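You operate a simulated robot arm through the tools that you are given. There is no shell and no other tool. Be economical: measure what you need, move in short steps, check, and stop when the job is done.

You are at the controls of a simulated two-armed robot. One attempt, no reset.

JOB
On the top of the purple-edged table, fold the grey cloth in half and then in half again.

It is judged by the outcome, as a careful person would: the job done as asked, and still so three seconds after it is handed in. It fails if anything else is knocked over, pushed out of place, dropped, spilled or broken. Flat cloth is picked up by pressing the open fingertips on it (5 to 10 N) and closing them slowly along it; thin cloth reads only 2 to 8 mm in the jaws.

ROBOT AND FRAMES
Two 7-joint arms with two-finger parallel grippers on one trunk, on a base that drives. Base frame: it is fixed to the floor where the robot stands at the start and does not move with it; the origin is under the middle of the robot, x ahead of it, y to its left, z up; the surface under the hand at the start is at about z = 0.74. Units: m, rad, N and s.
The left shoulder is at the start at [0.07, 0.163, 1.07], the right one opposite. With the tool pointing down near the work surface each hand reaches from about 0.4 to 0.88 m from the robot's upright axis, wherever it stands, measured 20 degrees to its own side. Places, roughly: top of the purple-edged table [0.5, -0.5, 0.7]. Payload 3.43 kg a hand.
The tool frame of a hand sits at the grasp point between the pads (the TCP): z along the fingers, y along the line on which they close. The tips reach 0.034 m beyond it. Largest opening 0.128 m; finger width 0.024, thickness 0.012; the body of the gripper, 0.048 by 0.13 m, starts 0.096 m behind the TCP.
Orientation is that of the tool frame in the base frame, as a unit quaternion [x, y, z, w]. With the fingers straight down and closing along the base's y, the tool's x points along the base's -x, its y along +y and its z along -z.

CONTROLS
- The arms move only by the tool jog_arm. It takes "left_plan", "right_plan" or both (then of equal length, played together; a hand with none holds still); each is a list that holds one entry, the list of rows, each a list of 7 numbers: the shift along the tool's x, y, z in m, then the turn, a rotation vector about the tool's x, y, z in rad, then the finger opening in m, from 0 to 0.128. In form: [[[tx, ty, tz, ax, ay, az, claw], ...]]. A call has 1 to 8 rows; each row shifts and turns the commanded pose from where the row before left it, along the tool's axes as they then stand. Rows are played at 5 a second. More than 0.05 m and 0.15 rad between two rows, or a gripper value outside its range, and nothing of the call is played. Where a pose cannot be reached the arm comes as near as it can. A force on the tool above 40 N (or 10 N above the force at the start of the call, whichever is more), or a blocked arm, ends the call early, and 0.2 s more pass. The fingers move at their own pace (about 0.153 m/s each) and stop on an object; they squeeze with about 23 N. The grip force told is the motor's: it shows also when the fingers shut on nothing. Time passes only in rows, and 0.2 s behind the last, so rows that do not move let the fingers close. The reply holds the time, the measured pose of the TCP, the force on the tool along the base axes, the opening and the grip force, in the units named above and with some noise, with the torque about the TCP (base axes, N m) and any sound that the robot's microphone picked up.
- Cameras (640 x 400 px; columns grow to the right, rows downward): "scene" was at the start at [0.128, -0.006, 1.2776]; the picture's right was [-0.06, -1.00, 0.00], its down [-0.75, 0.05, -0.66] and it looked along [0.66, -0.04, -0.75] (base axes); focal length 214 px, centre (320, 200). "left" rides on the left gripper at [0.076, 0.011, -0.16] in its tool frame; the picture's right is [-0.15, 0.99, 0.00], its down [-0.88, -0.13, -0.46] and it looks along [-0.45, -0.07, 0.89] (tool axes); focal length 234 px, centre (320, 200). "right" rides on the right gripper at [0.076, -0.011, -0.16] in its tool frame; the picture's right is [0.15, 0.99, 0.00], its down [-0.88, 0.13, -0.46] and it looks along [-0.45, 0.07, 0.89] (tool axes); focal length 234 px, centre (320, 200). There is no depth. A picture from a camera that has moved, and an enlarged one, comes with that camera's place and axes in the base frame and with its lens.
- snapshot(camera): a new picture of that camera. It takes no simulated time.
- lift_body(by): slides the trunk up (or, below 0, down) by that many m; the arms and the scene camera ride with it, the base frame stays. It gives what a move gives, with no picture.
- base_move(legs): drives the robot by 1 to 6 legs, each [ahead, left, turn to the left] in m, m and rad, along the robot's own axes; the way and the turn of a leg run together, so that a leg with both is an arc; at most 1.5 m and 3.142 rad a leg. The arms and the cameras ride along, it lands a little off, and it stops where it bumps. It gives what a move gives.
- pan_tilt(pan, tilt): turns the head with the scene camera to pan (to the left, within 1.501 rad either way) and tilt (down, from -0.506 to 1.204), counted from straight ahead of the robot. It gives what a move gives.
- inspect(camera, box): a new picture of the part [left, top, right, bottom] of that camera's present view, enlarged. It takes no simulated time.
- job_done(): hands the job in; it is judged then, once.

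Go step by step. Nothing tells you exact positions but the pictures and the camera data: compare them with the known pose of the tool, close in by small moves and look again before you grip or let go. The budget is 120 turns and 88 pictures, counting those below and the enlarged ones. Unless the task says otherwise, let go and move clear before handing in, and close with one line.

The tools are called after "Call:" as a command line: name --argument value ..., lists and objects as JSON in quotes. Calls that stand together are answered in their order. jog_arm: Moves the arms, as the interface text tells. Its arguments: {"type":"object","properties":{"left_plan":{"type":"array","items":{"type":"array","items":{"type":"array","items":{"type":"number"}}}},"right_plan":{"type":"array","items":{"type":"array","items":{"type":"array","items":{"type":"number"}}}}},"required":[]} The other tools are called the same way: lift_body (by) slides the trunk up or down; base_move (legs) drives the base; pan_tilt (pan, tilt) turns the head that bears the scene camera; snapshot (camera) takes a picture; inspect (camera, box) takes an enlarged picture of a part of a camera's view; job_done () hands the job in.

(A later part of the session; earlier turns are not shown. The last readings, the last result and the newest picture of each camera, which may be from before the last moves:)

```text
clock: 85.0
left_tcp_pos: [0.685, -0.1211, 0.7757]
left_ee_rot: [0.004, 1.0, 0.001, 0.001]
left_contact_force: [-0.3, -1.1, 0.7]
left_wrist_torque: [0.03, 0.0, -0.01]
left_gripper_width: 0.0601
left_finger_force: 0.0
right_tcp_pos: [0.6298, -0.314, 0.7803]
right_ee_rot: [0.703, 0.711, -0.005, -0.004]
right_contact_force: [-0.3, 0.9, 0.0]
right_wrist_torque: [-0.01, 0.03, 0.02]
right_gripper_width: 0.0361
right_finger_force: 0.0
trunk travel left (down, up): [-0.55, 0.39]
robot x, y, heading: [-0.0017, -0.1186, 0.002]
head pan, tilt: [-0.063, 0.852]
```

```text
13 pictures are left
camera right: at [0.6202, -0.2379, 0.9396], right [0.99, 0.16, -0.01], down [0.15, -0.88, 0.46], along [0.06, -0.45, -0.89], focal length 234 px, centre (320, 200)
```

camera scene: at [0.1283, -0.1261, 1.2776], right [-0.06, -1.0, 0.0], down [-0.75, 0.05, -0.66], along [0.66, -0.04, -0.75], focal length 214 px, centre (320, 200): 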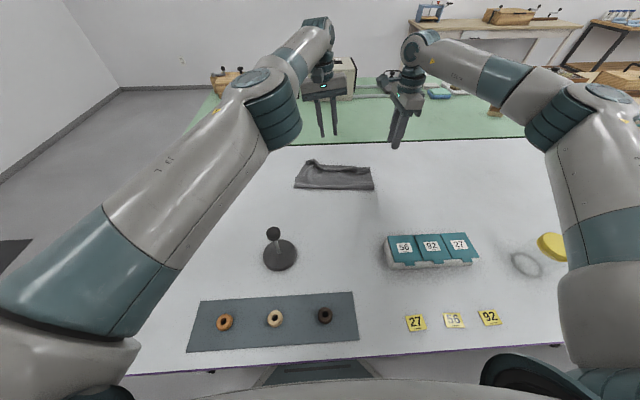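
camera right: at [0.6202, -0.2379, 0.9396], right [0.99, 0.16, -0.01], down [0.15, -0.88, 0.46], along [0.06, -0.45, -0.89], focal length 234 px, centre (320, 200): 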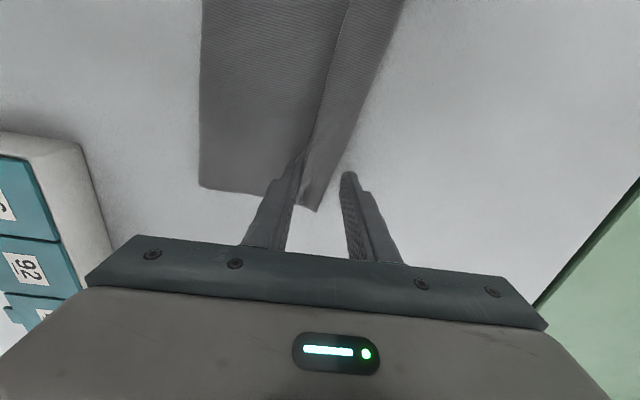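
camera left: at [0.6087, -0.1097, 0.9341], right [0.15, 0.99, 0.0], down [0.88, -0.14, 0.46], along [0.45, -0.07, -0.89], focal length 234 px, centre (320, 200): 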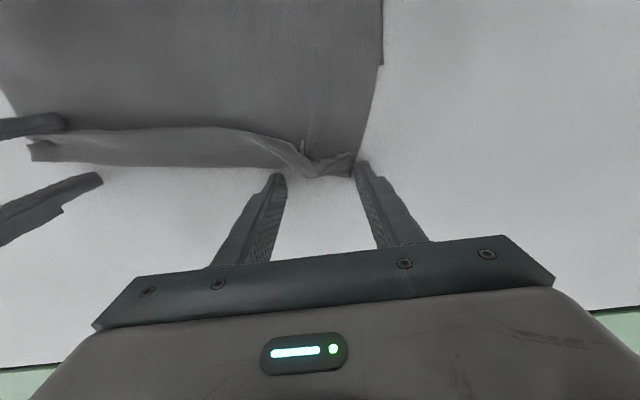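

Right fingers straddle the cuff; the left needs 1.2 cm toward me. Adjusting and closing slowly on both.

Call:
jog_arm --left_plan '[[[0.013, 0.002, 0, 0, 0, 0, 0.06], [0, 0, 0.0015, 0, 0, 0, 0.048], [0, 0, 0, 0, 0, 0, 0.036], [0, 0, 0, 0, 0, 0, 0.024], [0, 0, 0, 0, 0, 0, 0.012], [0, 0, 0, 0, 0, 0, 0], [0, 0, 0, 0, 0, 0, 0]]]' --right_plan '[[[0.004, 0, 0.002, 0, 0, 0, 0.036], [0, 0, 0.001, 0, 0, 0, 0.03], [0, 0, 0, 0, 0, 0, 0.022], [0, 0, 0, 0, 0, 0, 0.015], [0, 0, 0, 0, 0, 0, 0.008], [0, 0, 0, 0, 0, 0, 0], [0, 0, 0, 0, 0, 0, 0]]]'

Call:
jog_arm --left_plan '[[[0.005, 0, -0.03, 0, 0, 0, 0], [0.005, 0, -0.04, 0, 0, 0, 0], [0.01, 0, -0.04, 0, 0, 0, 0], [0.02, 0, -0.02, 0, 0, 0, 0], [0, 0, 0, 0, 0, 0, 0]]]' --right_plan '[[[0, 0, -0.03, 0, 0, 0, 0], [0, 0, -0.04, 0, 0, 0, 0], [0, 0, -0.04, 0, 0, 0, 0], [0, 0, -0.02, 0, 0, 0, 0], [0, 0, 0, 0, 0, 0, 0]]]'

Call:
snapshot --camera "scene"

```text
clock: 86.6
left_tcp_pos: [0.6706, -0.1202, 0.7754]
left_ee_rot: [0.004, 1.0, 0.002, 0.001]
left_contact_force: [-0.5, 0.4, 5.5]
left_wrist_torque: [-0.01, 0.08, -0.03]
left_gripper_width: 0.002
left_finger_force: 23.0
right_tcp_pos: [0.6295, -0.3112, 0.7776]
right_ee_rot: [0.703, 0.711, -0.006, -0.004]
right_contact_force: [0.3, 0.1, 4.4]
right_wrist_torque: [-0.05, 0.01, -0.01]
right_gripper_width: 0.0026
right_finger_force: 23.4
trunk travel left (down, up): [-0.55, 0.39]
robot x, y, heading: [0.0018, -0.1194, -0.001]
head pan, tilt: [-0.063, 0.852]
```

```text
clock: 87.8
left_tcp_pos: [0.6305, -0.1195, 0.9039]
left_ee_rot: [0.004, 1.0, 0.001, 0.001]
left_contact_force: [0.4, 0.8, -0.2]
left_wrist_torque: [-0.01, 0.0, 0.03]
left_gripper_width: 0.0021
left_finger_force: 23.2
right_tcp_pos: [0.6324, -0.3123, 0.9063]
right_ee_rot: [0.703, 0.711, -0.005, -0.004]
right_contact_force: [0.0, 0.0, -0.7]
right_wrist_torque: [0.06, -0.03, 0.01]
right_gripper_width: 0.0025
right_finger_force: 22.8
trunk travel left (down, up): [-0.55, 0.39]
robot x, y, heading: [0.0019, -0.117, 0.002]
head pan, tilt: [-0.063, 0.852]
```

```text
12 pictures are left
camera scene: at [0.1288, -0.1264, 1.2775], right [-0.06, -1.0, 0.0], down [-0.75, 0.05, -0.66], along [0.66, -0.04, -0.75], focal length 214 px, centre (320, 200)
```

scene: 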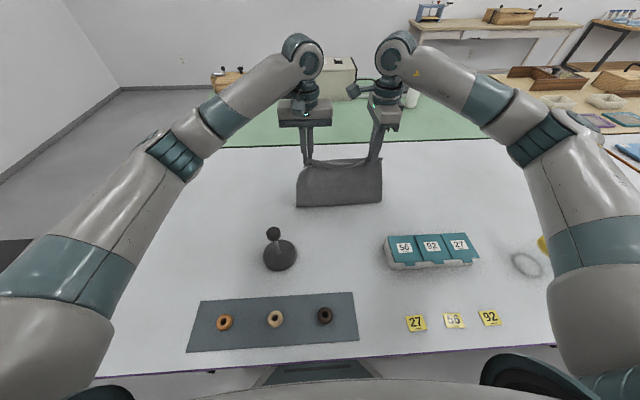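

Both hold, and the flap now hangs with front fold at x≈0.576, giving nearly equal halves (far edge ≈0.68). I'll lay it down with the pinch at x≈0.655 and release.

Call:
jog_arm --left_plan '[[[0, 0.004, 0.02, 0, 0, 0, 0], [0, 0.004, 0.02, 0, 0, 0, 0], [-0.004, 0.004, 0.02, 0, 0, 0, 0], [-0.006, 0.003, 0.02, 0, 0, 0, 0], [-0.008, 0, 0.02, 0, 0, 0, 0], [-0.007, 0, 0.015, 0, 0, 0, 0], [0, 0, 0.009, 0, 0, 0, 0], [0, 0, 0, 0, 0, 0, 0]]]' --right_plan '[[[0, 0, 0.02, 0, 0, 0, 0], [0, 0, 0.02, 0, 0, 0, 0], [-0.002, 0.004, 0.02, 0, 0, 0, 0], [-0.002, 0.006, 0.02, 0, 0, 0, 0], [-0.002, 0.008, 0.02, 0, 0, 0, 0], [0, 0.005, 0.015, 0, 0, 0, 0], [0, 0, 0.009, 0, 0, 0, 0], [0, 0, 0, 0, 0, 0, 0]]]'

Call:
jog_arm --left_plan '[[[0, 0, 0, 0, 0, 0, 0.015], [0, 0, 0, 0, 0, 0, 0.03], [0, 0, -0.02, 0, 0, 0, 0.03], [0, 0, -0.04, 0, 0, 0, 0.03], [0, 0.04, -0.03, 0, 0, 0, 0.03], [0.01, 0.04, 0, 0, 0, 0, 0.03], [0.01, 0.04, 0, 0, 0, 0, 0.03]]]' --right_plan '[[[0, 0, 0, 0, 0, 0, 0.015], [0, 0, 0, 0, 0, 0, 0.03], [0, 0, -0.02, 0, 0, 0, 0.03], [0, 0, -0.04, 0, 0, 0, 0.03], [-0.04, 0, -0.03, 0, 0, 0, 0.03], [-0.04, 0, 0, 0, 0, 0, 0.03], [-0.02, 0, 0, 0, 0, 0, 0.03]]]'

Call:
inspect --camera "scene" --box '[272, 155, 400, 235]'

```text
clock: 89.6
left_tcp_pos: [0.6571, -0.1031, 0.7803]
left_ee_rot: [0.005, 1.0, 0.0, 0.0]
left_contact_force: [1.1, -7.3, -0.3]
left_wrist_torque: [-0.15, -0.04, 0.15]
left_gripper_width: 0.0023
left_finger_force: 23.3
right_tcp_pos: [0.6514, -0.3164, 0.781]
right_ee_rot: [0.703, 0.712, -0.006, -0.004]
right_contact_force: [-0.5, 7.6, 0.0]
right_wrist_torque: [0.24, 0.02, 0.02]
right_gripper_width: 0.0025
right_finger_force: 23.2
trunk travel left (down, up): [-0.55, 0.39]
robot x, y, heading: [-0.0005, -0.1212, 0.008]
head pan, tilt: [-0.063, 0.852]
```

```text
clock: 91.2
left_tcp_pos: [0.6371, 0.0167, 0.8702]
left_ee_rot: [0.004, 1.0, 0.0, 0.001]
left_contact_force: [-0.5, 0.4, 0.6]
left_wrist_torque: [-0.03, 0.0, -0.03]
left_gripper_width: 0.0299
left_finger_force: 0.0
right_tcp_pos: [0.6514, -0.416, 0.8738]
right_ee_rot: [0.703, 0.711, -0.006, -0.003]
right_contact_force: [-0.5, 0.0, 0.7]
right_wrist_torque: [-0.05, -0.03, 0.01]
right_gripper_width: 0.0299
right_finger_force: 0.2
trunk travel left (down, up): [-0.55, 0.39]
robot x, y, heading: [0.0002, -0.1219, 0.001]
head pan, tilt: [-0.063, 0.852]
```

```text
5.00 times, centred on (336, 195) of scene
camera zoom: at [0.1274, -0.1245, 1.2778], right [-0.06, -1.0, 0.0], down [-0.75, 0.04, -0.66], along [0.66, -0.04, -0.75], focal length 1072 px, centre (240, 225)
```

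zoom: 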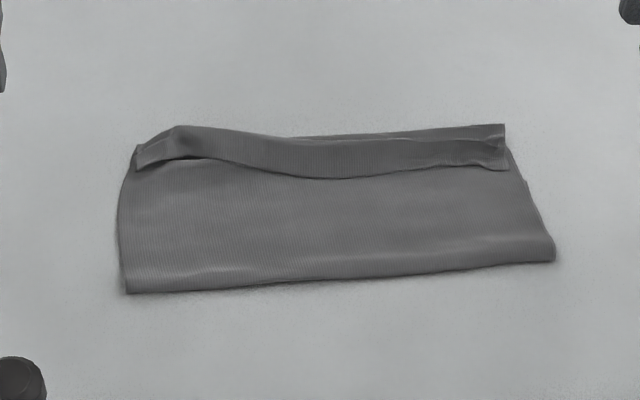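

The layout is neat but a 3 cm cuff lies on top again. I'll test rolling the cuff forward: press lightly near its edge with both hands and sweep forward.

Call:
jog_arm --left_plan '[[[-0.01, -0.047, 0, 0, 0, 0, 0.03], [-0.01, -0.047, 0, 0, 0, 0, 0.03], [-0.003, -0.043, 0, 0, 0, 0, 0.03], [0, 0, 0.04, 0, 0, 0, 0.03], [0, 0, 0.035, 0, 0, 0, 0.03], [0, 0, 0.008, 0, 0, 0, 0.03], [0, 0, 0.004, 0, 0, 0, 0.03], [0, 0, 0, 0, 0, 0, 0.03]]]' --right_plan '[[[0.04, 0.002, 0, 0, 0, 0, 0], [0.04, 0.002, 0, 0, 0, 0, 0], [0.03, 0, 0, 0, 0, 0, 0], [0, 0, 0.04, 0, 0, 0, 0], [0, 0, 0.039, 0, 0, 0, 0], [0, 0, 0.008, 0, 0, 0, 0], [0, 0, 0.004, 0, 0, 0, 0], [0, 0, 0, 0, 0, 0, 0]]]'

```text
clock: 93.0
left_tcp_pos: [0.6598, -0.1213, 0.7835]
left_ee_rot: [0.005, 1.0, 0.001, 0.001]
left_contact_force: [0.7, 0.1, -0.5]
left_wrist_torque: [-0.03, 0.0, 0.04]
left_gripper_width: 0.03
left_finger_force: 0.0
right_tcp_pos: [0.656, -0.3073, 0.7801]
right_ee_rot: [0.703, 0.711, -0.005, -0.004]
right_contact_force: [-0.6, 0.1, 0.0]
right_wrist_torque: [0.02, 0.01, -0.03]
right_gripper_width: 0.0001
right_finger_force: 23.1
trunk travel left (down, up): [-0.55, 0.39]
robot x, y, heading: [0.0002, -0.1204, 0.005]
head pan, tilt: [-0.063, 0.852]
```

Call:
jog_arm --left_plan '[[[0, 0, 0.003, 0, 0, 0, 0.03], [0, 0, 0.002, 0, 0, 0, 0.03], [0, 0, 0.0008, 0, 0, 0, 0.03], [0, 0, 0, 0, 0, 0, 0.03]]]' --right_plan '[[[0, 0, 0.001, 0, 0, 0, 0], [0, 0, 0.001, 0, 0, 0, 0], [0, 0, 0.0005, 0, 0, 0, 0], [0, 0, 0, 0, 0, 0, 0]]]'

```text
clock: 94.0
left_tcp_pos: [0.6591, -0.1219, 0.7775]
left_ee_rot: [0.004, 1.0, 0.001, 0.001]
left_contact_force: [0.1, -0.2, 1.0]
left_wrist_torque: [0.02, -0.01, -0.02]
left_gripper_width: 0.03
left_finger_force: 0.0
right_tcp_pos: [0.6564, -0.3075, 0.779]
right_ee_rot: [0.703, 0.711, -0.005, -0.004]
right_contact_force: [-0.6, 0.0, 0.3]
right_wrist_torque: [-0.02, 0.01, -0.01]
right_gripper_width: 0.0001
right_finger_force: 23.1
trunk travel left (down, up): [-0.55, 0.39]
robot x, y, heading: [0.0049, -0.1144, -0.0]
head pan, tilt: [-0.063, 0.852]
```

Sweeping forward with light pressure.

Call:
jog_arm --left_plan '[[[0, 0, 0.0007, 0, 0, 0, 0.03], [-0.01, 0, 0, 0, 0, 0, 0.03], [-0.01, 0, 0, 0, 0, 0, 0.03], [-0.01, 0, 0, 0, 0, 0, 0.03], [-0.01, 0, 0, 0, 0, 0, 0.03], [-0.01, 0, 0, 0, 0, 0, 0.03], [-0.01, 0, 0, 0, 0, 0, 0.03]]]' --right_plan '[[[0, 0, 0.002, 0, 0, 0, 0], [0, 0.01, 0, 0, 0, 0, 0], [0, 0.01, 0, 0, 0, 0, 0], [0, 0.01, 0, 0, 0, 0, 0], [0, 0.01, 0, 0, 0, 0, 0], [0, 0.01, 0, 0, 0, 0, 0], [0, 0.01, 0, 0, 0, 0, 0]]]'

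Call:
inspect --camera "scene" --box '[272, 145, 400, 225]'

```text
clock: 95.6
left_tcp_pos: [0.7188, -0.1231, 0.7755]
left_ee_rot: [0.004, 1.0, 0.0, 0.001]
left_contact_force: [-1.1, 1.2, 0.3]
left_wrist_torque: [-0.02, 0.01, 0.02]
left_gripper_width: 0.0298
left_finger_force: 0.1
right_tcp_pos: [0.7165, -0.3062, 0.7743]
right_ee_rot: [0.703, 0.711, -0.005, -0.004]
right_contact_force: [-1.3, 0.1, 2.3]
right_wrist_torque: [0.01, 0.02, 0.02]
right_gripper_width: 0.0
right_finger_force: 22.7
trunk travel left (down, up): [-0.55, 0.39]
robot x, y, heading: [0.0053, -0.1197, 0.001]
head pan, tilt: [-0.063, 0.852]
```

```text
5.00 times, centred on (336, 185) of scene
camera zoom: at [0.1279, -0.1261, 1.2777], right [-0.06, -1.0, 0.0], down [-0.75, 0.05, -0.66], along [0.66, -0.04, -0.75], focal length 1072 px, centre (240, 275)
```

zoom: 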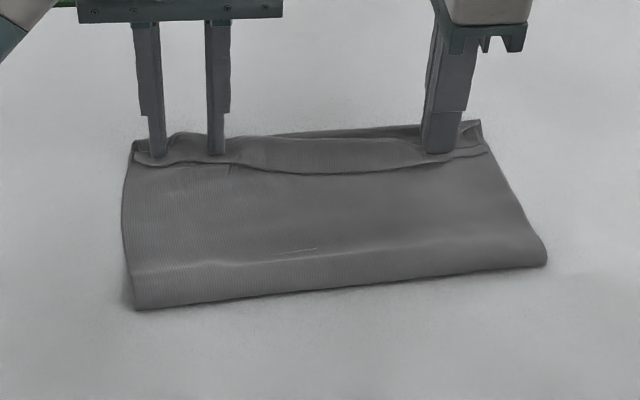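

Rolling only drags the stack. Better plan: regrip the flap, lift the whole cloth off the table so it hangs open, lay it flat again, and then refold with a grip at the very edge. Gripping now.

Call:
jog_arm --left_plan '[[[0, 0, -0.012, 0, 0, 0, 0.045], [0.003, 0, 0, 0, 0, 0, 0.045], [0, 0, 0.012, 0, 0, 0, 0.045], [0, 0, 0.002, 0, 0, 0, 0.045], [0, 0, 0, 0, 0, 0, 0.045]]]' --right_plan '[[[0, 0, -0.015, 0, 0, 0, 0.04], [0, 0.003, 0, 0, 0, 0, 0.04], [0, 0, 0.012, 0, 0, 0, 0.04], [0, 0, 0.002, 0, 0, 0, 0.04], [0, 0, 0, 0, 0, 0, 0.04]]]'

```text
clock: 96.8
left_tcp_pos: [0.716, -0.1196, 0.7762]
left_ee_rot: [0.004, 1.0, -0.001, 0.002]
left_contact_force: [0.0, 0.5, 4.8]
left_wrist_torque: [0.15, -0.03, -0.01]
left_gripper_width: 0.0455
left_finger_force: 0.0
right_tcp_pos: [0.7186, -0.3067, 0.7772]
right_ee_rot: [0.702, 0.712, -0.006, -0.003]
right_contact_force: [0.4, -0.3, 0.4]
right_wrist_torque: [0.01, 0.0, -0.02]
right_gripper_width: 0.0399
right_finger_force: 0.2
trunk travel left (down, up): [-0.55, 0.39]
robot x, y, heading: [0.0012, -0.1189, 0.003]
head pan, tilt: [-0.063, 0.852]
```

Call:
jog_arm --left_plan '[[[0, 0, 0.0004, 0, 0, 0, 0.037], [0, 0, 0, 0, 0, 0, 0.029], [0, 0, 0, 0, 0, 0, 0.021], [0, 0, 0, 0, 0, 0, 0.013], [0, 0, 0, 0, 0, 0, 0.005], [0, 0, 0, 0, 0, 0, 0], [0, 0, 0, 0, 0, 0, 0]]]' --right_plan '[[[0, 0, 0.0012, 0, 0, 0, 0.034], [0, 0, 0, 0, 0, 0, 0.027], [0, 0, 0, 0, 0, 0, 0.02], [0, 0, 0, 0, 0, 0, 0.013], [0, 0, 0, 0, 0, 0, 0.006], [0, 0, 0, 0, 0, 0, 0], [0, 0, 0, 0, 0, 0, 0]]]'

Call:
jog_arm --left_plan '[[[0.01, 0, -0.03, 0, 0, 0, 0], [0.01, 0, -0.03, 0, 0, 0, 0], [0.01, 0, -0.03, 0, 0, 0, 0], [0.01, 0, -0.03, 0, 0, 0, 0], [0.01, 0, -0.03, 0, 0, 0, 0], [0, 0, -0.03, 0, 0, 0, 0], [0, 0, -0.03, 0, 0, 0, 0], [0, 0, -0.03, 0, 0, 0, 0]]]' --right_plan '[[[0, -0.01, -0.03, 0, 0, 0, 0], [0, -0.01, -0.03, 0, 0, 0, 0], [0, -0.01, -0.03, 0, 0, 0, 0], [0, -0.01, -0.03, 0, 0, 0, 0], [0, -0.01, -0.03, 0, 0, 0, 0], [0, 0, -0.03, 0, 0, 0, 0], [0, 0, -0.03, 0, 0, 0, 0], [0, 0, -0.03, 0, 0, 0, 0]]]'

Call:
snapshot --camera "scene"

```text
clock: 98.4
left_tcp_pos: [0.7168, -0.1219, 0.7752]
left_ee_rot: [0.002, 1.0, 0.001, 0.002]
left_contact_force: [0.0, 0.4, 11.4]
left_wrist_torque: [0.14, -0.01, 0.02]
left_gripper_width: 0.0026
left_finger_force: 23.4
right_tcp_pos: [0.7195, -0.3058, 0.7769]
right_ee_rot: [0.703, 0.711, -0.005, -0.004]
right_contact_force: [0.0, 0.5, 1.4]
right_wrist_torque: [0.01, -0.01, 0.01]
right_gripper_width: 0.0018
right_finger_force: 22.8
trunk travel left (down, up): [-0.55, 0.39]
robot x, y, heading: [-0.0027, -0.1189, 0.006]
head pan, tilt: [-0.063, 0.852]
```

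```text
clock: 100.2
left_tcp_pos: [0.6653, -0.1219, 1.0154]
left_ee_rot: [0.004, 1.0, 0.0, 0.001]
left_contact_force: [0.0, 0.3, 0.3]
left_wrist_torque: [-0.01, -0.02, 0.04]
left_gripper_width: 0.0024
left_finger_force: 22.9
right_tcp_pos: [0.6701, -0.3053, 1.018]
right_ee_rot: [0.703, 0.711, -0.005, -0.004]
right_contact_force: [-0.5, -0.6, 0.2]
right_wrist_torque: [0.02, -0.03, 0.04]
right_gripper_width: 0.0021
right_finger_force: 23.2
trunk travel left (down, up): [-0.55, 0.39]
robot x, y, heading: [0.0016, -0.1219, 0.002]
head pan, tilt: [-0.063, 0.852]
```

```text
9 pictures are left
camera scene: at [0.1269, -0.1259, 1.2777], right [-0.06, -1.0, 0.0], down [-0.75, 0.05, -0.66], along [0.66, -0.04, -0.75], focal length 214 px, centre (320, 200)
```

scene: 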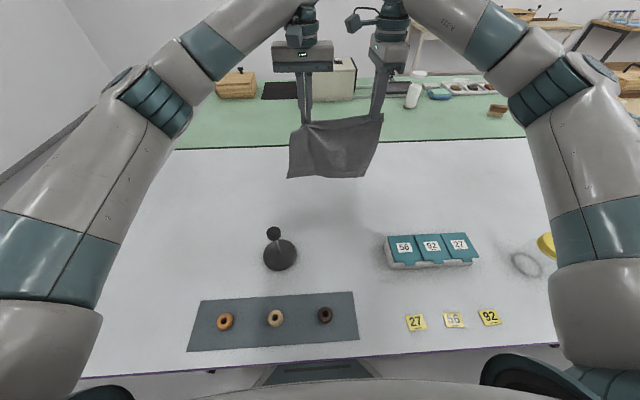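

Excellent — the whole cloth now hangs open from its edge. I'll lay it the other way round: bottom edge down near x≈0.52, feed it forward for half its length, then bring the held edge back toward me; that way the lip ends up outermost with no cuff.

Call:
jog_arm --left_plan '[[[0, 0, -0.02, 0, 0, 0, 0], [0.02, 0, -0.01, 0, 0, 0, 0], [0.022, 0, 0, 0, 0, 0, 0], [0.022, 0, 0, 0, 0, 0, 0], [0.022, 0, 0, 0, 0, 0, 0], [0.022, 0, 0, 0, 0, 0, 0], [0.02, 0, 0, 0, 0, 0, 0], [0.015, 0, 0, 0, 0, 0, 0]]]' --right_plan '[[[0, 0, -0.02, 0, 0, 0, 0], [0, -0.02, -0.01, 0, 0, 0, 0], [0, -0.022, 0, 0, 0, 0, 0], [0, -0.022, 0, 0, 0, 0, 0], [0, -0.022, 0, 0, 0, 0, 0], [0, -0.022, 0, 0, 0, 0, 0], [0, -0.022, 0, 0, 0, 0, 0], [0, -0.018, 0, 0, 0, 0, 0]]]'

Call:
jog_arm --left_plan '[[[0, 0, 0, 0, 0, 0, 0], [0, 0, 0, 0, 0, 0, 0], [0, 0, 0.01, 0, 0, 0, 0], [0, 0, 0.01, 0, 0, 0, 0], [0, 0, 0, 0, 0, 0, 0]]]' --right_plan '[[[0, 0, 0, 0, 0, 0, 0], [0, 0, 0, 0, 0, 0, 0], [0, 0, 0.01, 0, 0, 0, 0], [0, 0, 0.01, 0, 0, 0, 0], [0, 0, 0, 0, 0, 0, 0]]]'

Call:
snapshot --camera "scene"

```text
clock: 102.0
left_tcp_pos: [0.5236, -0.1197, 1.045]
left_ee_rot: [0.004, 1.0, 0.0, 0.0]
left_contact_force: [-0.4, -2.2, 0.4]
left_wrist_torque: [-0.06, -0.02, -0.06]
left_gripper_width: 0.0028
left_finger_force: 23.1
right_tcp_pos: [0.5236, -0.3087, 1.0466]
right_ee_rot: [0.703, 0.711, -0.006, -0.005]
right_contact_force: [0.2, 1.3, -0.6]
right_wrist_torque: [0.02, -0.02, -0.01]
right_gripper_width: 0.0018
right_finger_force: 23.0
trunk travel left (down, up): [-0.55, 0.39]
robot x, y, heading: [0.0034, -0.1224, 0.0]
head pan, tilt: [-0.063, 0.852]
```

```text
clock: 103.2
left_tcp_pos: [0.5231, -0.1195, 1.0242]
left_ee_rot: [0.003, 1.0, 0.001, 0.001]
left_contact_force: [0.7, -2.8, 0.3]
left_wrist_torque: [-0.11, 0.03, -0.02]
left_gripper_width: 0.0023
left_finger_force: 22.9
right_tcp_pos: [0.5242, -0.3076, 1.0279]
right_ee_rot: [0.703, 0.711, -0.006, -0.004]
right_contact_force: [0.0, 2.7, 0.0]
right_wrist_torque: [0.07, 0.0, 0.0]
right_gripper_width: 0.0021
right_finger_force: 23.2
trunk travel left (down, up): [-0.55, 0.39]
robot x, y, heading: [0.0015, -0.1197, 0.007]
head pan, tilt: [-0.063, 0.852]
```

```text
8 pictures are left
camera scene: at [0.1281, -0.1261, 1.2777], right [-0.06, -1.0, 0.0], down [-0.75, 0.05, -0.66], along [0.66, -0.04, -0.75], focal length 214 px, centre (320, 200)
```

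scene: 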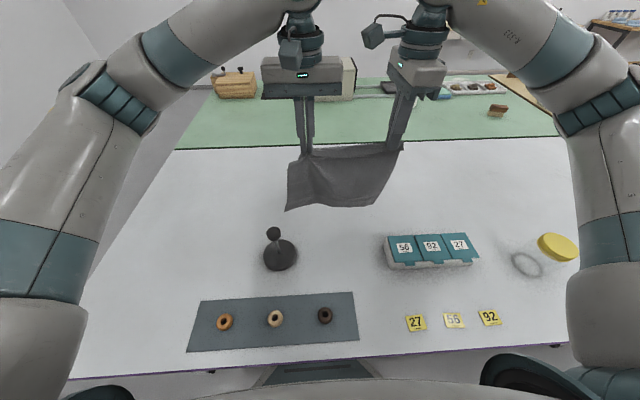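

Hanging length below the tips is ≈0.205 m, lip on my side. Lowering to touch at x≈0.525 and feeding forward at 45°.

Call:
jog_arm --left_plan '[[[0, 0, 0.015, 0, 0, 0, 0], [0, 0, 0.015, 0, 0, 0, 0], [0, 0, 0.015, 0, 0, 0, 0], [-0.014, 0, 0.017, 0, 0, 0, 0], [-0.017, 0, 0.017, 0, 0, 0, 0], [-0.017, 0, 0.017, 0, 0, 0, 0], [-0.017, 0, 0.017, 0, 0, 0, 0], [-0.017, 0, 0.017, 0, 0, 0, 0]]]' --right_plan '[[[0, 0, 0.016, 0, 0, 0, 0], [0, 0, 0.016, 0, 0, 0, 0], [0, 0, 0.016, 0, 0, 0, 0], [0, 0.014, 0.017, 0, 0, 0, 0], [0, 0.017, 0.017, 0, 0, 0, 0], [0, 0.017, 0.017, 0, 0, 0, 0], [0, 0.017, 0.017, 0, 0, 0, 0], [0, 0.017, 0.017, 0, 0, 0, 0]]]'

Call:
jog_arm --left_plan '[[[-0.017, 0, 0.017, 0, 0, 0, 0], [-0.017, 0, 0.017, 0, 0, 0, 0], [-0.017, 0, 0.014, 0, 0, 0, 0], [0, 0, 0, 0, 0, 0, 0]]]' --right_plan '[[[0, 0.017, 0.017, 0, 0, 0, 0], [0, 0.017, 0.017, 0, 0, 0, 0], [0, 0.017, 0.014, 0, 0, 0, 0], [0, 0, 0, 0, 0, 0, 0]]]'

Call:
inspect --camera "scene" --box '[256, 140, 416, 240]'

```text
clock: 105.0
left_tcp_pos: [0.6078, -0.1213, 0.8949]
left_ee_rot: [0.003, 1.0, 0.001, 0.0]
left_contact_force: [0.5, -1.1, 0.3]
left_wrist_torque: [-0.02, 0.04, 0.01]
left_gripper_width: 0.0024
left_finger_force: 23.2
right_tcp_pos: [0.6067, -0.3074, 0.8934]
right_ee_rot: [0.702, 0.712, -0.005, -0.004]
right_contact_force: [0.7, 1.0, -0.1]
right_wrist_torque: [0.02, 0.01, -0.03]
right_gripper_width: 0.002
right_finger_force: 23.3
trunk travel left (down, up): [-0.55, 0.39]
robot x, y, heading: [-0.0006, -0.124, -0.002]
head pan, tilt: [-0.063, 0.852]
```

```text
clock: 106.0
left_tcp_pos: [0.6553, -0.1224, 0.8467]
left_ee_rot: [0.004, 1.0, 0.0, 0.001]
left_contact_force: [-0.6, 0.2, -0.6]
left_wrist_torque: [-0.02, -0.01, -0.03]
left_gripper_width: 0.002
left_finger_force: 22.9
right_tcp_pos: [0.655, -0.3076, 0.8447]
right_ee_rot: [0.703, 0.711, -0.005, -0.004]
right_contact_force: [0.3, 0.4, 0.2]
right_wrist_torque: [0.02, -0.04, -0.01]
right_gripper_width: 0.0024
right_finger_force: 23.4
trunk travel left (down, up): [-0.55, 0.39]
robot x, y, heading: [0.0005, -0.1221, 0.006]
head pan, tilt: [-0.063, 0.852]
```

```text
4.00 times, centred on (336, 190) of scene
camera zoom: at [0.1275, -0.1259, 1.2777], right [-0.06, -1.0, 0.0], down [-0.75, 0.05, -0.66], along [0.66, -0.04, -0.75], focal length 858 px, centre (256, 240)
```

zoom: 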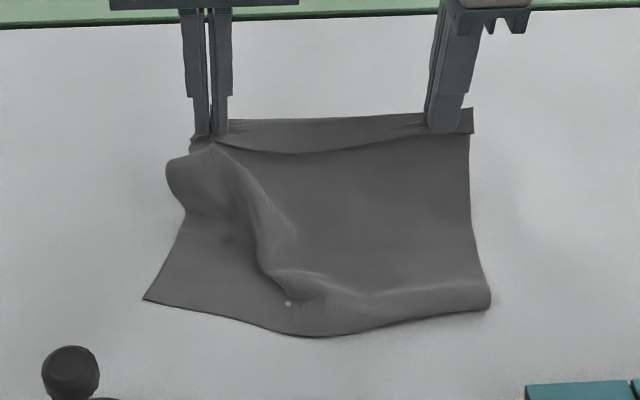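

The left half laid correctly but the right bottom edge curled the wrong way. I'll lift it off again and lay it while already moving forward so the bottom edge trails toward me.

Call:
jog_arm --left_plan '[[[0, 0, -0.035, 0, 0, 0, 0], [0.01, 0, -0.035, 0, 0, 0, 0], [0.02, 0, -0.035, 0, 0, 0, 0], [0.025, 0, -0.03, 0, 0, 0, 0], [0.03, 0, -0.03, 0, 0, 0, 0], [0.03, 0, -0.03, 0, 0, 0, 0], [0.03, 0, -0.01, 0, 0, 0, 0], [0.025, 0, 0, 0, 0, 0, 0]]]' --right_plan '[[[0, 0, -0.035, 0, 0, 0, 0], [0, -0.01, -0.035, 0, 0, 0, 0], [0, -0.02, -0.035, 0, 0, 0, 0], [0, -0.025, -0.03, 0, 0, 0, 0], [0, -0.03, -0.03, 0, 0, 0, 0], [0, -0.03, -0.03, 0, 0, 0, 0], [0, -0.03, -0.01, 0, 0, 0, 0], [0, -0.025, 0, 0, 0, 0, 0]]]'

Call:
jog_arm --left_plan '[[[0, 0, 0, 0, 0, 0, 0], [0, 0, 0, 0, 0, 0, 0], [0, 0, 0, 0, 0, 0, 0], [0, 0, 0, 0, 0, 0, 0]]]' --right_plan '[[[0, 0, 0, 0, 0, 0, 0], [0, 0, 0, 0, 0, 0, 0], [0, 0, 0, 0, 0, 0, 0], [0, 0, 0, 0, 0, 0, 0]]]'

Call:
snapshot --camera "scene"

```text
clock: 107.8
left_tcp_pos: [0.4856, -0.1186, 1.053]
left_ee_rot: [0.003, 1.0, -0.001, 0.001]
left_contact_force: [-0.6, -4.0, 0.6]
left_wrist_torque: [-0.13, 0.0, -0.02]
left_gripper_width: 0.0025
left_finger_force: 23.2
right_tcp_pos: [0.4849, -0.3082, 1.0519]
right_ee_rot: [0.703, 0.712, -0.005, -0.004]
right_contact_force: [-1.0, 3.5, -0.3]
right_wrist_torque: [0.12, 0.01, -0.02]
right_gripper_width: 0.002
right_finger_force: 22.7
trunk travel left (down, up): [-0.55, 0.39]
robot x, y, heading: [0.0025, -0.1159, 0.004]
head pan, tilt: [-0.063, 0.852]
```

```text
clock: 108.8
left_tcp_pos: [0.4859, -0.1207, 1.0518]
left_ee_rot: [0.003, 1.0, 0.001, 0.001]
left_contact_force: [0.2, -3.6, 0.4]
left_wrist_torque: [-0.13, 0.02, 0.02]
left_gripper_width: 0.0023
left_finger_force: 22.4
right_tcp_pos: [0.4866, -0.3094, 1.052]
right_ee_rot: [0.702, 0.712, -0.006, -0.004]
right_contact_force: [0.0, 5.7, -0.2]
right_wrist_torque: [0.12, -0.04, 0.02]
right_gripper_width: 0.0019
right_finger_force: 22.6
trunk travel left (down, up): [-0.55, 0.39]
robot x, y, heading: [0.0015, -0.1204, -0.0]
head pan, tilt: [-0.063, 0.852]
```

```text
6 pictures are left
camera scene: at [0.1282, -0.1261, 1.2776], right [-0.06, -1.0, 0.0], down [-0.75, 0.05, -0.66], along [0.66, -0.04, -0.75], focal length 214 px, centre (320, 200)
```

scene: 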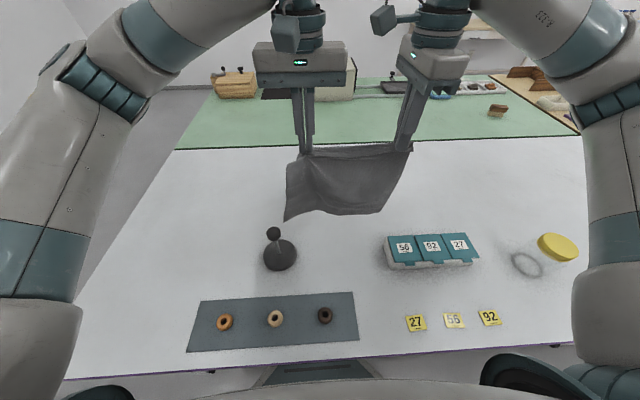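

Hanging free again. Laying now with a steady forward motion.

Call:
jog_arm --left_plan '[[[-0.015, 0, 0.02, 0, 0, 0, 0], [-0.02, 0, 0.02, 0, 0, 0, 0], [-0.022, 0, 0.022, 0, 0, 0, 0], [-0.022, 0, 0.024, 0, 0, 0, 0], [-0.022, 0, 0.025, 0, 0, 0, 0], [-0.022, 0, 0.026, 0, 0, 0, 0], [-0.022, 0, 0.026, 0, 0, 0, 0], [-0.025, 0, 0.026, 0, 0, 0, 0]]]' --right_plan '[[[0, 0.015, 0.02, 0, 0, 0, 0], [0, 0.02, 0.02, 0, 0, 0, 0], [0, 0.022, 0.022, 0, 0, 0, 0], [0, 0.022, 0.024, 0, 0, 0, 0], [0, 0.022, 0.025, 0, 0, 0, 0], [0, 0.022, 0.026, 0, 0, 0, 0], [0, 0.022, 0.026, 0, 0, 0, 0], [0, 0.025, 0.026, 0, 0, 0, 0]]]'

Call:
inspect --camera "scene" --box '[256, 140, 416, 240]'

```text
clock: 110.6
left_tcp_pos: [0.6584, -0.1211, 0.8606]
left_ee_rot: [0.005, 1.0, 0.0, 0.001]
left_contact_force: [0.3, -0.5, 0.1]
left_wrist_torque: [0.0, 0.02, 0.04]
left_gripper_width: 0.0025
left_finger_force: 23.5
right_tcp_pos: [0.652, -0.3075, 0.8606]
right_ee_rot: [0.703, 0.711, -0.006, -0.005]
right_contact_force: [-0.4, 1.4, -0.3]
right_wrist_torque: [-0.02, 0.03, 0.0]
right_gripper_width: 0.002
right_finger_force: 23.1
trunk travel left (down, up): [-0.55, 0.39]
robot x, y, heading: [0.0003, -0.1194, 0.005]
head pan, tilt: [-0.063, 0.852]
```

```text
4.00 times, centred on (336, 190) of scene
camera zoom: at [0.1301, -0.1263, 1.2774], right [-0.06, -1.0, 0.0], down [-0.75, 0.05, -0.66], along [0.66, -0.04, -0.75], focal length 858 px, centre (256, 240)
```

zoom: 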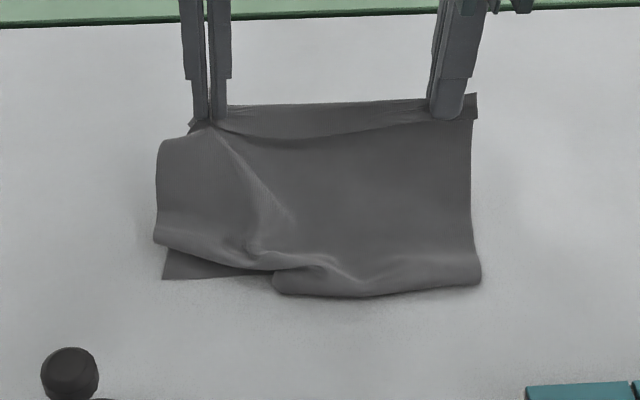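

The cloth's curl defeats that direction. Instead I'll lift it and lay it completely flat (moving toward me, the direction it likes), then refold with a grip exactly at its edge.

Call:
jog_arm --left_plan '[[[0, 0, -0.03, 0, 0, 0, 0], [0, 0, -0.035, 0, 0, 0, 0], [0, 0, -0.035, 0, 0, 0, 0], [-0.005, 0, -0.035, 0, 0, 0, 0], [-0.005, 0, -0.035, 0, 0, 0, 0], [-0.005, 0, -0.01, 0, 0, 0, 0], [0, 0, 0, 0, 0, 0, 0], [0, 0, 0, 0, 0, 0, 0]]]' --right_plan '[[[0, 0, -0.03, 0, 0, 0, 0], [0, 0, -0.035, 0, 0, 0, 0], [0, 0, -0.035, 0, 0, 0, 0], [0, 0.007, -0.035, 0, 0, 0, 0], [0, 0.007, -0.035, 0, 0, 0, 0], [0, 0.007, -0.01, 0, 0, 0, 0], [0, 0, 0, 0, 0, 0, 0], [0, 0, 0, 0, 0, 0, 0]]]'

Call:
jog_arm --left_plan '[[[0.012, 0, 0.015, 0, 0, 0, 0], [0.012, 0, 0.015, 0, 0, 0, 0], [0.012, 0, 0.015, 0, 0, 0, 0], [0.012, 0, 0.016, 0, 0, 0, 0], [0.012, 0, 0.016, 0, 0, 0, 0], [0.01, 0, 0.016, 0, 0, 0, 0], [0.01, 0, 0.016, 0, 0, 0, 0], [0.01, 0, 0.016, 0, 0, 0, 0]]]' --right_plan '[[[0, -0.012, 0.015, 0, 0, 0, 0], [0, -0.012, 0.015, 0, 0, 0, 0], [0, -0.012, 0.015, 0, 0, 0, 0], [0, -0.012, 0.016, 0, 0, 0, 0], [0, -0.012, 0.016, 0, 0, 0, 0], [0, -0.01, 0.016, 0, 0, 0, 0], [0, -0.01, 0.016, 0, 0, 0, 0], [0, -0.01, 0.016, 0, 0, 0, 0]]]'

Call:
jog_arm --left_plan '[[[0.01, 0, 0.018, 0, 0, 0, 0], [0.01, 0, 0.018, 0, 0, 0, 0], [0.01, 0, 0.018, 0, 0, 0, 0], [0.009, 0, 0.018, 0, 0, 0, 0], [0.006, 0, 0.018, 0, 0, 0, 0], [0.005, 0, 0.018, 0, 0, 0, 0], [0, 0, 0.016, 0, 0, 0, 0], [0, 0, 0, 0, 0, 0, 0]]]' --right_plan '[[[0, -0.01, 0.018, 0, 0, 0, 0], [0, -0.01, 0.018, 0, 0, 0, 0], [0, -0.01, 0.018, 0, 0, 0, 0], [0, -0.009, 0.018, 0, 0, 0, 0], [0, -0.006, 0.018, 0, 0, 0, 0], [0, -0.005, 0.018, 0, 0, 0, 0], [0, 0, 0.016, 0, 0, 0, 0], [0, 0, 0, 0, 0, 0, 0]]]'

```text
clock: 112.4
left_tcp_pos: [0.6699, -0.1196, 1.0453]
left_ee_rot: [0.004, 1.0, 0.001, 0.001]
left_contact_force: [-0.5, 0.2, 0.0]
left_wrist_torque: [0.01, 0.03, 0.01]
left_gripper_width: 0.0026
left_finger_force: 23.1
right_tcp_pos: [0.6778, -0.305, 1.0417]
right_ee_rot: [0.703, 0.712, -0.006, -0.005]
right_contact_force: [-0.6, 0.7, -0.6]
right_wrist_torque: [-0.01, -0.01, 0.01]
right_gripper_width: 0.002
right_finger_force: 23.3
trunk travel left (down, up): [-0.55, 0.39]
robot x, y, heading: [0.0013, -0.1196, 0.003]
head pan, tilt: [-0.063, 0.852]
```

```text
clock: 114.2
left_tcp_pos: [0.5819, -0.1217, 0.918]
left_ee_rot: [0.004, 1.0, 0.0, 0.001]
left_contact_force: [0.7, -0.3, -0.8]
left_wrist_torque: [-0.01, 0.0, -0.02]
left_gripper_width: 0.0024
left_finger_force: 23.3
right_tcp_pos: [0.5866, -0.3076, 0.9167]
right_ee_rot: [0.703, 0.711, -0.006, -0.005]
right_contact_force: [0.1, 0.2, 0.4]
right_wrist_torque: [-0.01, -0.02, 0.0]
right_gripper_width: 0.0018
right_finger_force: 22.6
trunk travel left (down, up): [-0.55, 0.39]
robot x, y, heading: [0.0016, -0.1207, -0.004]
head pan, tilt: [-0.063, 0.852]
```

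```text
clock: 116.0
left_tcp_pos: [0.5321, -0.1217, 0.7939]
left_ee_rot: [0.004, 1.0, 0.001, 0.0]
left_contact_force: [-0.5, -0.7, -1.4]
left_wrist_torque: [-0.03, 0.04, 0.0]
left_gripper_width: 0.0024
left_finger_force: 22.8
right_tcp_pos: [0.535, -0.3082, 0.7948]
right_ee_rot: [0.703, 0.711, -0.005, -0.003]
right_contact_force: [0.4, 1.3, -0.4]
right_wrist_torque: [0.02, -0.03, -0.02]
right_gripper_width: 0.0021
right_finger_force: 22.7
trunk travel left (down, up): [-0.55, 0.39]
robot x, y, heading: [0.0007, -0.1237, 0.002]
head pan, tilt: [-0.063, 0.852]
```

Lowering the last bit, releasing with the fingers spreading the gathered cloth, then clearing for a look.

Call:
jog_arm --left_plan '[[[0, 0, 0.012, 0, 0, 0, 0], [0, 0, 0.002, 0, 0, 0, 0.015], [0, 0, 0, 0, 0, 0, 0.03], [0, 0, 0, 0, 0, 0, 0.045], [0, 0, -0.03, 0, 0, 0, 0.045], [0, 0.03, -0.035, 0, 0, 0, 0.03], [0, 0.04, -0.02, 0, 0, 0, 0.03], [0, 0.04, 0, 0, 0, 0, 0.03]]]' --right_plan '[[[0, 0, 0.012, 0, 0, 0, 0], [0, 0, 0.002, 0, 0, 0, 0.015], [0, 0, 0, 0, 0, 0, 0.03], [0, 0, 0, 0, 0, 0, 0.045], [0, 0, -0.03, 0, 0, 0, 0.045], [-0.03, 0, -0.035, 0, 0, 0, 0.03], [-0.04, 0, -0.02, 0, 0, 0, 0.03], [-0.04, 0, 0, 0, 0, 0, 0.03]]]'

Call:
inspect --camera "scene" --box '[256, 140, 416, 240]'

```text
clock: 117.8
left_tcp_pos: [0.5304, -0.0124, 0.8651]
left_ee_rot: [0.005, 1.0, 0.001, 0.001]
left_contact_force: [-0.2, -0.6, 0.1]
left_wrist_torque: [-0.02, -0.02, -0.01]
left_gripper_width: 0.0303
left_finger_force: 0.1
right_tcp_pos: [0.54, -0.4191, 0.8662]
right_ee_rot: [0.702, 0.712, -0.005, -0.003]
right_contact_force: [-0.9, -0.1, 0.3]
right_wrist_torque: [-0.04, 0.0, 0.0]
right_gripper_width: 0.0302
right_finger_force: 0.0
trunk travel left (down, up): [-0.55, 0.39]
robot x, y, heading: [0.004, -0.117, 0.003]
head pan, tilt: [-0.063, 0.852]
```

```text
4.00 times, centred on (336, 190) of scene
camera zoom: at [0.1275, -0.1259, 1.2777], right [-0.06, -1.0, 0.0], down [-0.75, 0.05, -0.66], along [0.66, -0.04, -0.75], focal length 858 px, centre (256, 240)
```

zoom: 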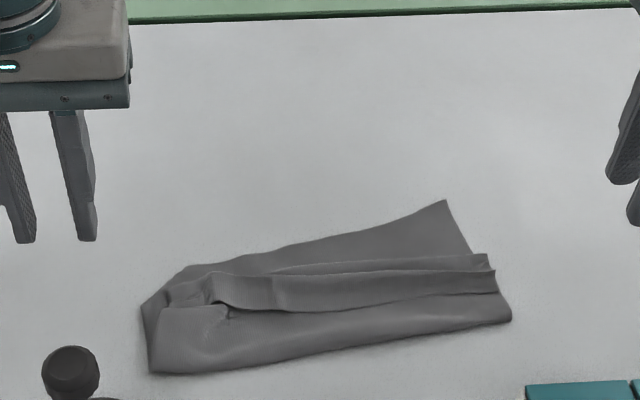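

The cloth crumpled into pleats. Its far edge (from ≈(0.574,−0.10) to (0.65,−0.295)) is exposed, so I'll grip that edge with both hands, hang the cloth from it and lay it flat going forward.

Call:
jog_arm --left_plan '[[[-0.015, -0.03, 0, 0, 0, 0, 0.04], [-0.015, -0.045, 0, 0, 0, 0, 0.04], [-0.015, -0.047, 0, 0, 0, 0, 0.04], [0, 0, 0.03, 0, 0, 0, 0.04], [0, 0, 0.04, 0, 0, 0, 0.04], [0, 0, 0.012, 0, 0, 0, 0.04], [0, 0, 0.003, 0, 0, 0, 0.04], [0, 0, 0, 0, 0, 0, 0.04]]]' --right_plan '[[[0.035, 0.025, 0, 0, 0, 0, 0.03], [0.04, 0.025, 0, 0, 0, 0, 0.03], [0.04, 0.025, 0, 0, 0, 0, 0.03], [0.034, 0.007, 0.02, 0, 0, 0, 0.03], [0, 0, 0.04, 0, 0, 0, 0.03], [0, 0, 0.025, 0, 0, 0, 0.03], [0, 0, 0.003, 0, 0, 0, 0.03], [0, 0, 0, 0, 0, 0, 0.03]]]'

```text
clock: 119.6
left_tcp_pos: [0.5777, -0.1326, 0.7797]
left_ee_rot: [0.005, 1.0, 0.002, 0.001]
left_contact_force: [-0.5, 1.0, 0.3]
left_wrist_torque: [-0.02, -0.02, 0.04]
left_gripper_width: 0.0401
left_finger_force: 0.0
right_tcp_pos: [0.6161, -0.269, 0.7751]
right_ee_rot: [0.703, 0.711, -0.006, -0.003]
right_contact_force: [-0.2, 0.1, 1.1]
right_wrist_torque: [-0.01, -0.03, 0.01]
right_gripper_width: 0.0298
right_finger_force: 0.1
trunk travel left (down, up): [-0.55, 0.39]
robot x, y, heading: [0.0016, -0.1233, 0.001]
head pan, tilt: [-0.063, 0.852]
```

Call:
jog_arm --left_plan '[[[0, 0, 0.003, 0, 0, 0, 0.04], [0, 0, 0.0015, 0, 0, 0, 0.04], [0, 0, 0, 0, 0, 0, 0.04]]]' --right_plan '[[[0, 0.006, 0, 0, 0, 0, 0.03], [0, 0, 0.0008, 0, 0, 0, 0.03], [0, 0, 0, 0, 0, 0, 0.03]]]'

Call:
snapshot --camera "left"

```text
clock: 120.4
left_tcp_pos: [0.5783, -0.1319, 0.7753]
left_ee_rot: [0.005, 1.0, 0.001, 0.001]
left_contact_force: [-0.5, 0.6, 1.1]
left_wrist_torque: [-0.05, 0.0, 0.01]
left_gripper_width: 0.0396
left_finger_force: 0.0
right_tcp_pos: [0.6223, -0.2694, 0.7753]
right_ee_rot: [0.702, 0.712, -0.005, -0.004]
right_contact_force: [-0.1, -1.4, 4.5]
right_wrist_torque: [-0.02, 0.12, 0.0]
right_gripper_width: 0.0302
right_finger_force: 0.1
trunk travel left (down, up): [-0.55, 0.39]
robot x, y, heading: [-0.0015, -0.122, -0.0]
head pan, tilt: [-0.063, 0.852]
```

```text
3 pictures are left
camera left: at [0.5011, -0.1211, 0.9339], right [0.15, 0.99, 0.0], down [0.88, -0.14, 0.46], along [0.45, -0.07, -0.89], focal length 234 px, centre (320, 200)
```

left: 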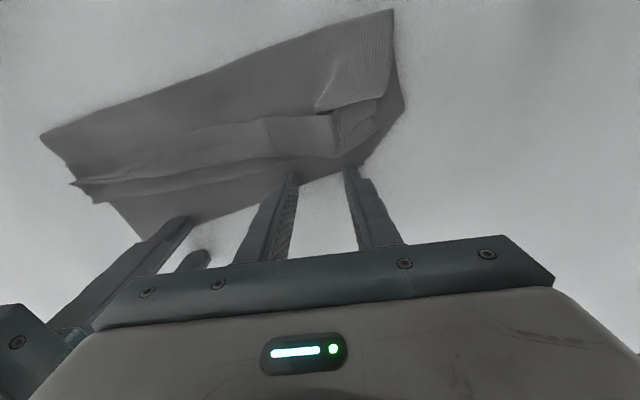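

Left tips sit right on the far edge; I'll move them 1 cm inward, press and close both, then lift to hang.

Call:
jog_arm --left_plan '[[[0, 0, -0.005, 0, 0, 0, 0.04], [0.011, -0.008, 0, 0, 0, 0, 0.04], [0, 0, 0.005, 0, 0, 0, 0.04], [0, 0, 0.0012, 0, 0, 0, 0.04], [0, 0, 0, 0, 0, 0, 0.04]]]'

Call:
jog_arm --left_plan '[[[0, 0, 0, 0, 0, 0, 0.034], [0, 0, 0, 0, 0, 0, 0.027], [0, 0, 0, 0, 0, 0, 0.02], [0, 0, 0, 0, 0, 0, 0.013], [0, 0, 0, 0, 0, 0, 0.006], [0, 0, 0, 0, 0, 0, 0], [0, 0, 0, 0, 0, 0, 0]]]' --right_plan '[[[0, 0, 0.0003, 0, 0, 0, 0.025], [0, 0, 0, 0, 0, 0, 0.02], [0, 0, 0, 0, 0, 0, 0.015], [0, 0, 0, 0, 0, 0, 0.01], [0, 0, 0, 0, 0, 0, 0.005], [0, 0, 0, 0, 0, 0, 0], [0, 0, 0, 0, 0, 0, 0]]]'

```text
clock: 121.6
left_tcp_pos: [0.5661, -0.1408, 0.7753]
left_ee_rot: [0.004, 1.0, -0.001, 0.001]
left_contact_force: [-0.5, 1.0, 8.5]
left_wrist_torque: [0.15, -0.02, 0.0]
left_gripper_width: 0.04
left_finger_force: 0.4
right_tcp_pos: [0.6214, -0.2683, 0.7743]
right_ee_rot: [0.702, 0.712, -0.005, -0.004]
right_contact_force: [-0.5, 0.0, 2.7]
right_wrist_torque: [-0.01, 0.0, 0.05]
right_gripper_width: 0.0299
right_finger_force: 0.0
trunk travel left (down, up): [-0.55, 0.39]
robot x, y, heading: [-0.0011, -0.1191, 0.001]
head pan, tilt: [-0.063, 0.852]
```

```text
clock: 123.2
left_tcp_pos: [0.5668, -0.1398, 0.7758]
left_ee_rot: [0.003, 1.0, 0.0, 0.002]
left_contact_force: [0.5, -0.1, 15.4]
left_wrist_torque: [0.02, -0.08, 0.01]
left_gripper_width: 0.0021
left_finger_force: 22.9
right_tcp_pos: [0.6217, -0.2684, 0.775]
right_ee_rot: [0.703, 0.711, -0.005, -0.004]
right_contact_force: [-0.4, 0.1, 0.9]
right_wrist_torque: [0.02, 0.06, -0.01]
right_gripper_width: 0.0
right_finger_force: 23.2
trunk travel left (down, up): [-0.55, 0.39]
robot x, y, heading: [-0.0029, -0.1207, 0.003]
head pan, tilt: [-0.063, 0.852]
```

The right missed (closed on nothing). Reopening it, shifting 1.2 cm toward me, and pressing more firmly.

Call:
jog_arm --right_plan '[[[0, 0, -0.006, 0, 0, 0, 0.03], [0, -0.013, 0, 0, 0, 0, 0.03], [0, 0, 0.006, 0, 0, 0, 0.03], [0, 0, 0.001, 0, 0, 0, 0.03], [0, 0, 0, 0, 0, 0, 0.03]]]'

```text
clock: 124.4
left_tcp_pos: [0.5657, -0.1403, 0.7756]
left_ee_rot: [0.002, 1.0, 0.001, 0.002]
left_contact_force: [2.0, -0.3, 16.5]
left_wrist_torque: [0.03, -0.15, -0.01]
left_gripper_width: 0.0018
left_finger_force: 22.8
right_tcp_pos: [0.6097, -0.2685, 0.7754]
right_ee_rot: [0.703, 0.711, -0.006, -0.004]
right_contact_force: [-0.6, -0.3, 4.2]
right_wrist_torque: [-0.05, 0.12, 0.02]
right_gripper_width: 0.0303
right_finger_force: 0.2
trunk travel left (down, up): [-0.55, 0.39]
robot x, y, heading: [0.0007, -0.1172, 0.003]
head pan, tilt: [-0.063, 0.852]
```

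Call:
jog_arm --right_plan '[[[0, 0, 0.0008, 0, 0, 0, 0.03], [0, 0, 0, 0, 0, 0, 0.025], [0, 0, 0, 0, 0, 0, 0.02], [0, 0, 0, 0, 0, 0, 0.015], [0, 0, 0, 0, 0, 0, 0.01], [0, 0, 0, 0, 0, 0, 0.004], [0, 0, 0, 0, 0, 0, 0], [0, 0, 0, 0, 0, 0, 0]]]'

```text
clock: 126.2
left_tcp_pos: [0.5644, -0.1396, 0.7751]
left_ee_rot: [0.004, 1.0, 0.001, 0.002]
left_contact_force: [0.7, -0.5, 4.0]
left_wrist_torque: [-0.01, -0.04, 0.0]
left_gripper_width: 0.0019
left_finger_force: 23.1
right_tcp_pos: [0.6083, -0.2684, 0.7751]
right_ee_rot: [0.703, 0.711, -0.004, -0.003]
right_contact_force: [-3.0, 1.0, 23.9]
right_wrist_torque: [-0.01, 0.15, -0.02]
right_gripper_width: 0.0
right_finger_force: 22.7
trunk travel left (down, up): [-0.55, 0.39]
robot x, y, heading: [0.0007, -0.1222, -0.001]
head pan, tilt: [-0.063, 0.852]
```

Call:
jog_arm --right_plan '[[[0, 0, -0.008, 0, 0, 0, 0.03], [-0.022, -0.01, 0, 0, 0, 0, 0.03], [0, 0, 0.006, 0, 0, 0, 0.03], [0, 0, 0.0015, 0, 0, 0, 0.03], [0, 0, 0, 0, 0, 0, 0.03]]]'

```text
clock: 127.4
left_tcp_pos: [0.5654, -0.1419, 0.7759]
left_ee_rot: [0.004, 1.0, 0.0, 0.002]
left_contact_force: [2.9, -1.7, 13.9]
left_wrist_torque: [-0.02, -0.14, -0.02]
left_gripper_width: 0.0023
left_finger_force: 23.0
right_tcp_pos: [0.6004, -0.2907, 0.7757]
right_ee_rot: [0.703, 0.711, -0.005, -0.004]
right_contact_force: [-0.2, -0.4, 4.4]
right_wrist_torque: [0.03, 0.1, 0.02]
right_gripper_width: 0.0303
right_finger_force: 0.0
trunk travel left (down, up): [-0.55, 0.39]
robot x, y, heading: [0.0013, -0.1226, 0.005]
head pan, tilt: [-0.063, 0.852]
```

Call:
jog_arm --right_plan '[[[0, 0, 0.0003, 0, 0, 0, 0.03], [0, 0, 0, 0, 0, 0, 0.025], [0, 0, 0, 0, 0, 0, 0.02], [0, 0, 0, 0, 0, 0, 0.015], [0, 0, 0, 0, 0, 0, 0.01], [0, 0, 0, 0, 0, 0, 0.004], [0, 0, 0, 0, 0, 0, 0], [0, 0, 0, 0, 0, 0, 0]]]'

```text
clock: 129.2
left_tcp_pos: [0.5653, -0.1406, 0.7753]
left_ee_rot: [0.004, 1.0, 0.001, 0.002]
left_contact_force: [1.4, -1.0, 8.6]
left_wrist_torque: [-0.02, -0.08, 0.03]
left_gripper_width: 0.002
left_finger_force: 22.7
right_tcp_pos: [0.5994, -0.2908, 0.7751]
right_ee_rot: [0.702, 0.712, -0.003, -0.003]
right_contact_force: [-1.2, -0.5, 15.1]
right_wrist_torque: [0.01, 0.09, 0.0]
right_gripper_width: 0.0
right_finger_force: 23.0
trunk travel left (down, up): [-0.55, 0.39]
robot x, y, heading: [-0.0002, -0.1192, 0.005]
head pan, tilt: [-0.063, 0.852]
```

Call:
jog_arm --right_plan '[[[0, 0, -0.03, 0, 0, 0, 0.03], [0, 0, 0, 0, 0, 0, 0.03]]]'

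Call:
snapshot --camera "right"

```text
clock: 129.8
left_tcp_pos: [0.5656, -0.1396, 0.7758]
left_ee_rot: [0.005, 1.0, 0.002, 0.002]
left_contact_force: [0.6, -0.9, 15.5]
left_wrist_torque: [0.06, -0.04, 0.01]
left_gripper_width: 0.0019
left_finger_force: 22.9
right_tcp_pos: [0.5995, -0.2921, 0.8049]
right_ee_rot: [0.703, 0.711, -0.006, -0.004]
right_contact_force: [0.3, -0.1, 0.0]
right_wrist_torque: [0.0, -0.03, 0.0]
right_gripper_width: 0.03
right_finger_force: 0.1
trunk travel left (down, up): [-0.55, 0.39]
robot x, y, heading: [-0.0005, -0.1178, 0.005]
head pan, tilt: [-0.063, 0.852]
```

```text
2 pictures are left
camera right: at [0.5901, -0.2144, 0.9644], right [0.99, 0.16, -0.01], down [0.15, -0.88, 0.46], along [0.06, -0.45, -0.89], focal length 234 px, centre (320, 200)
```

right: 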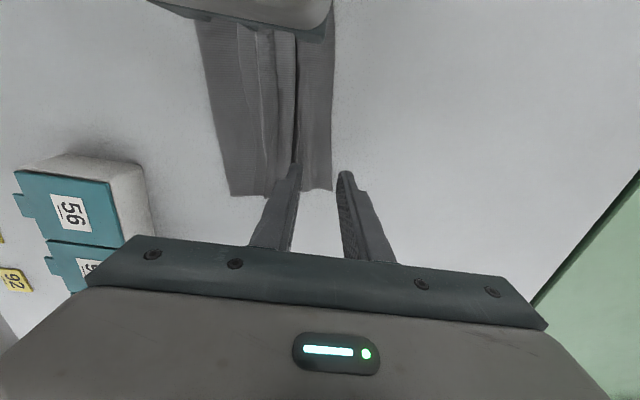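

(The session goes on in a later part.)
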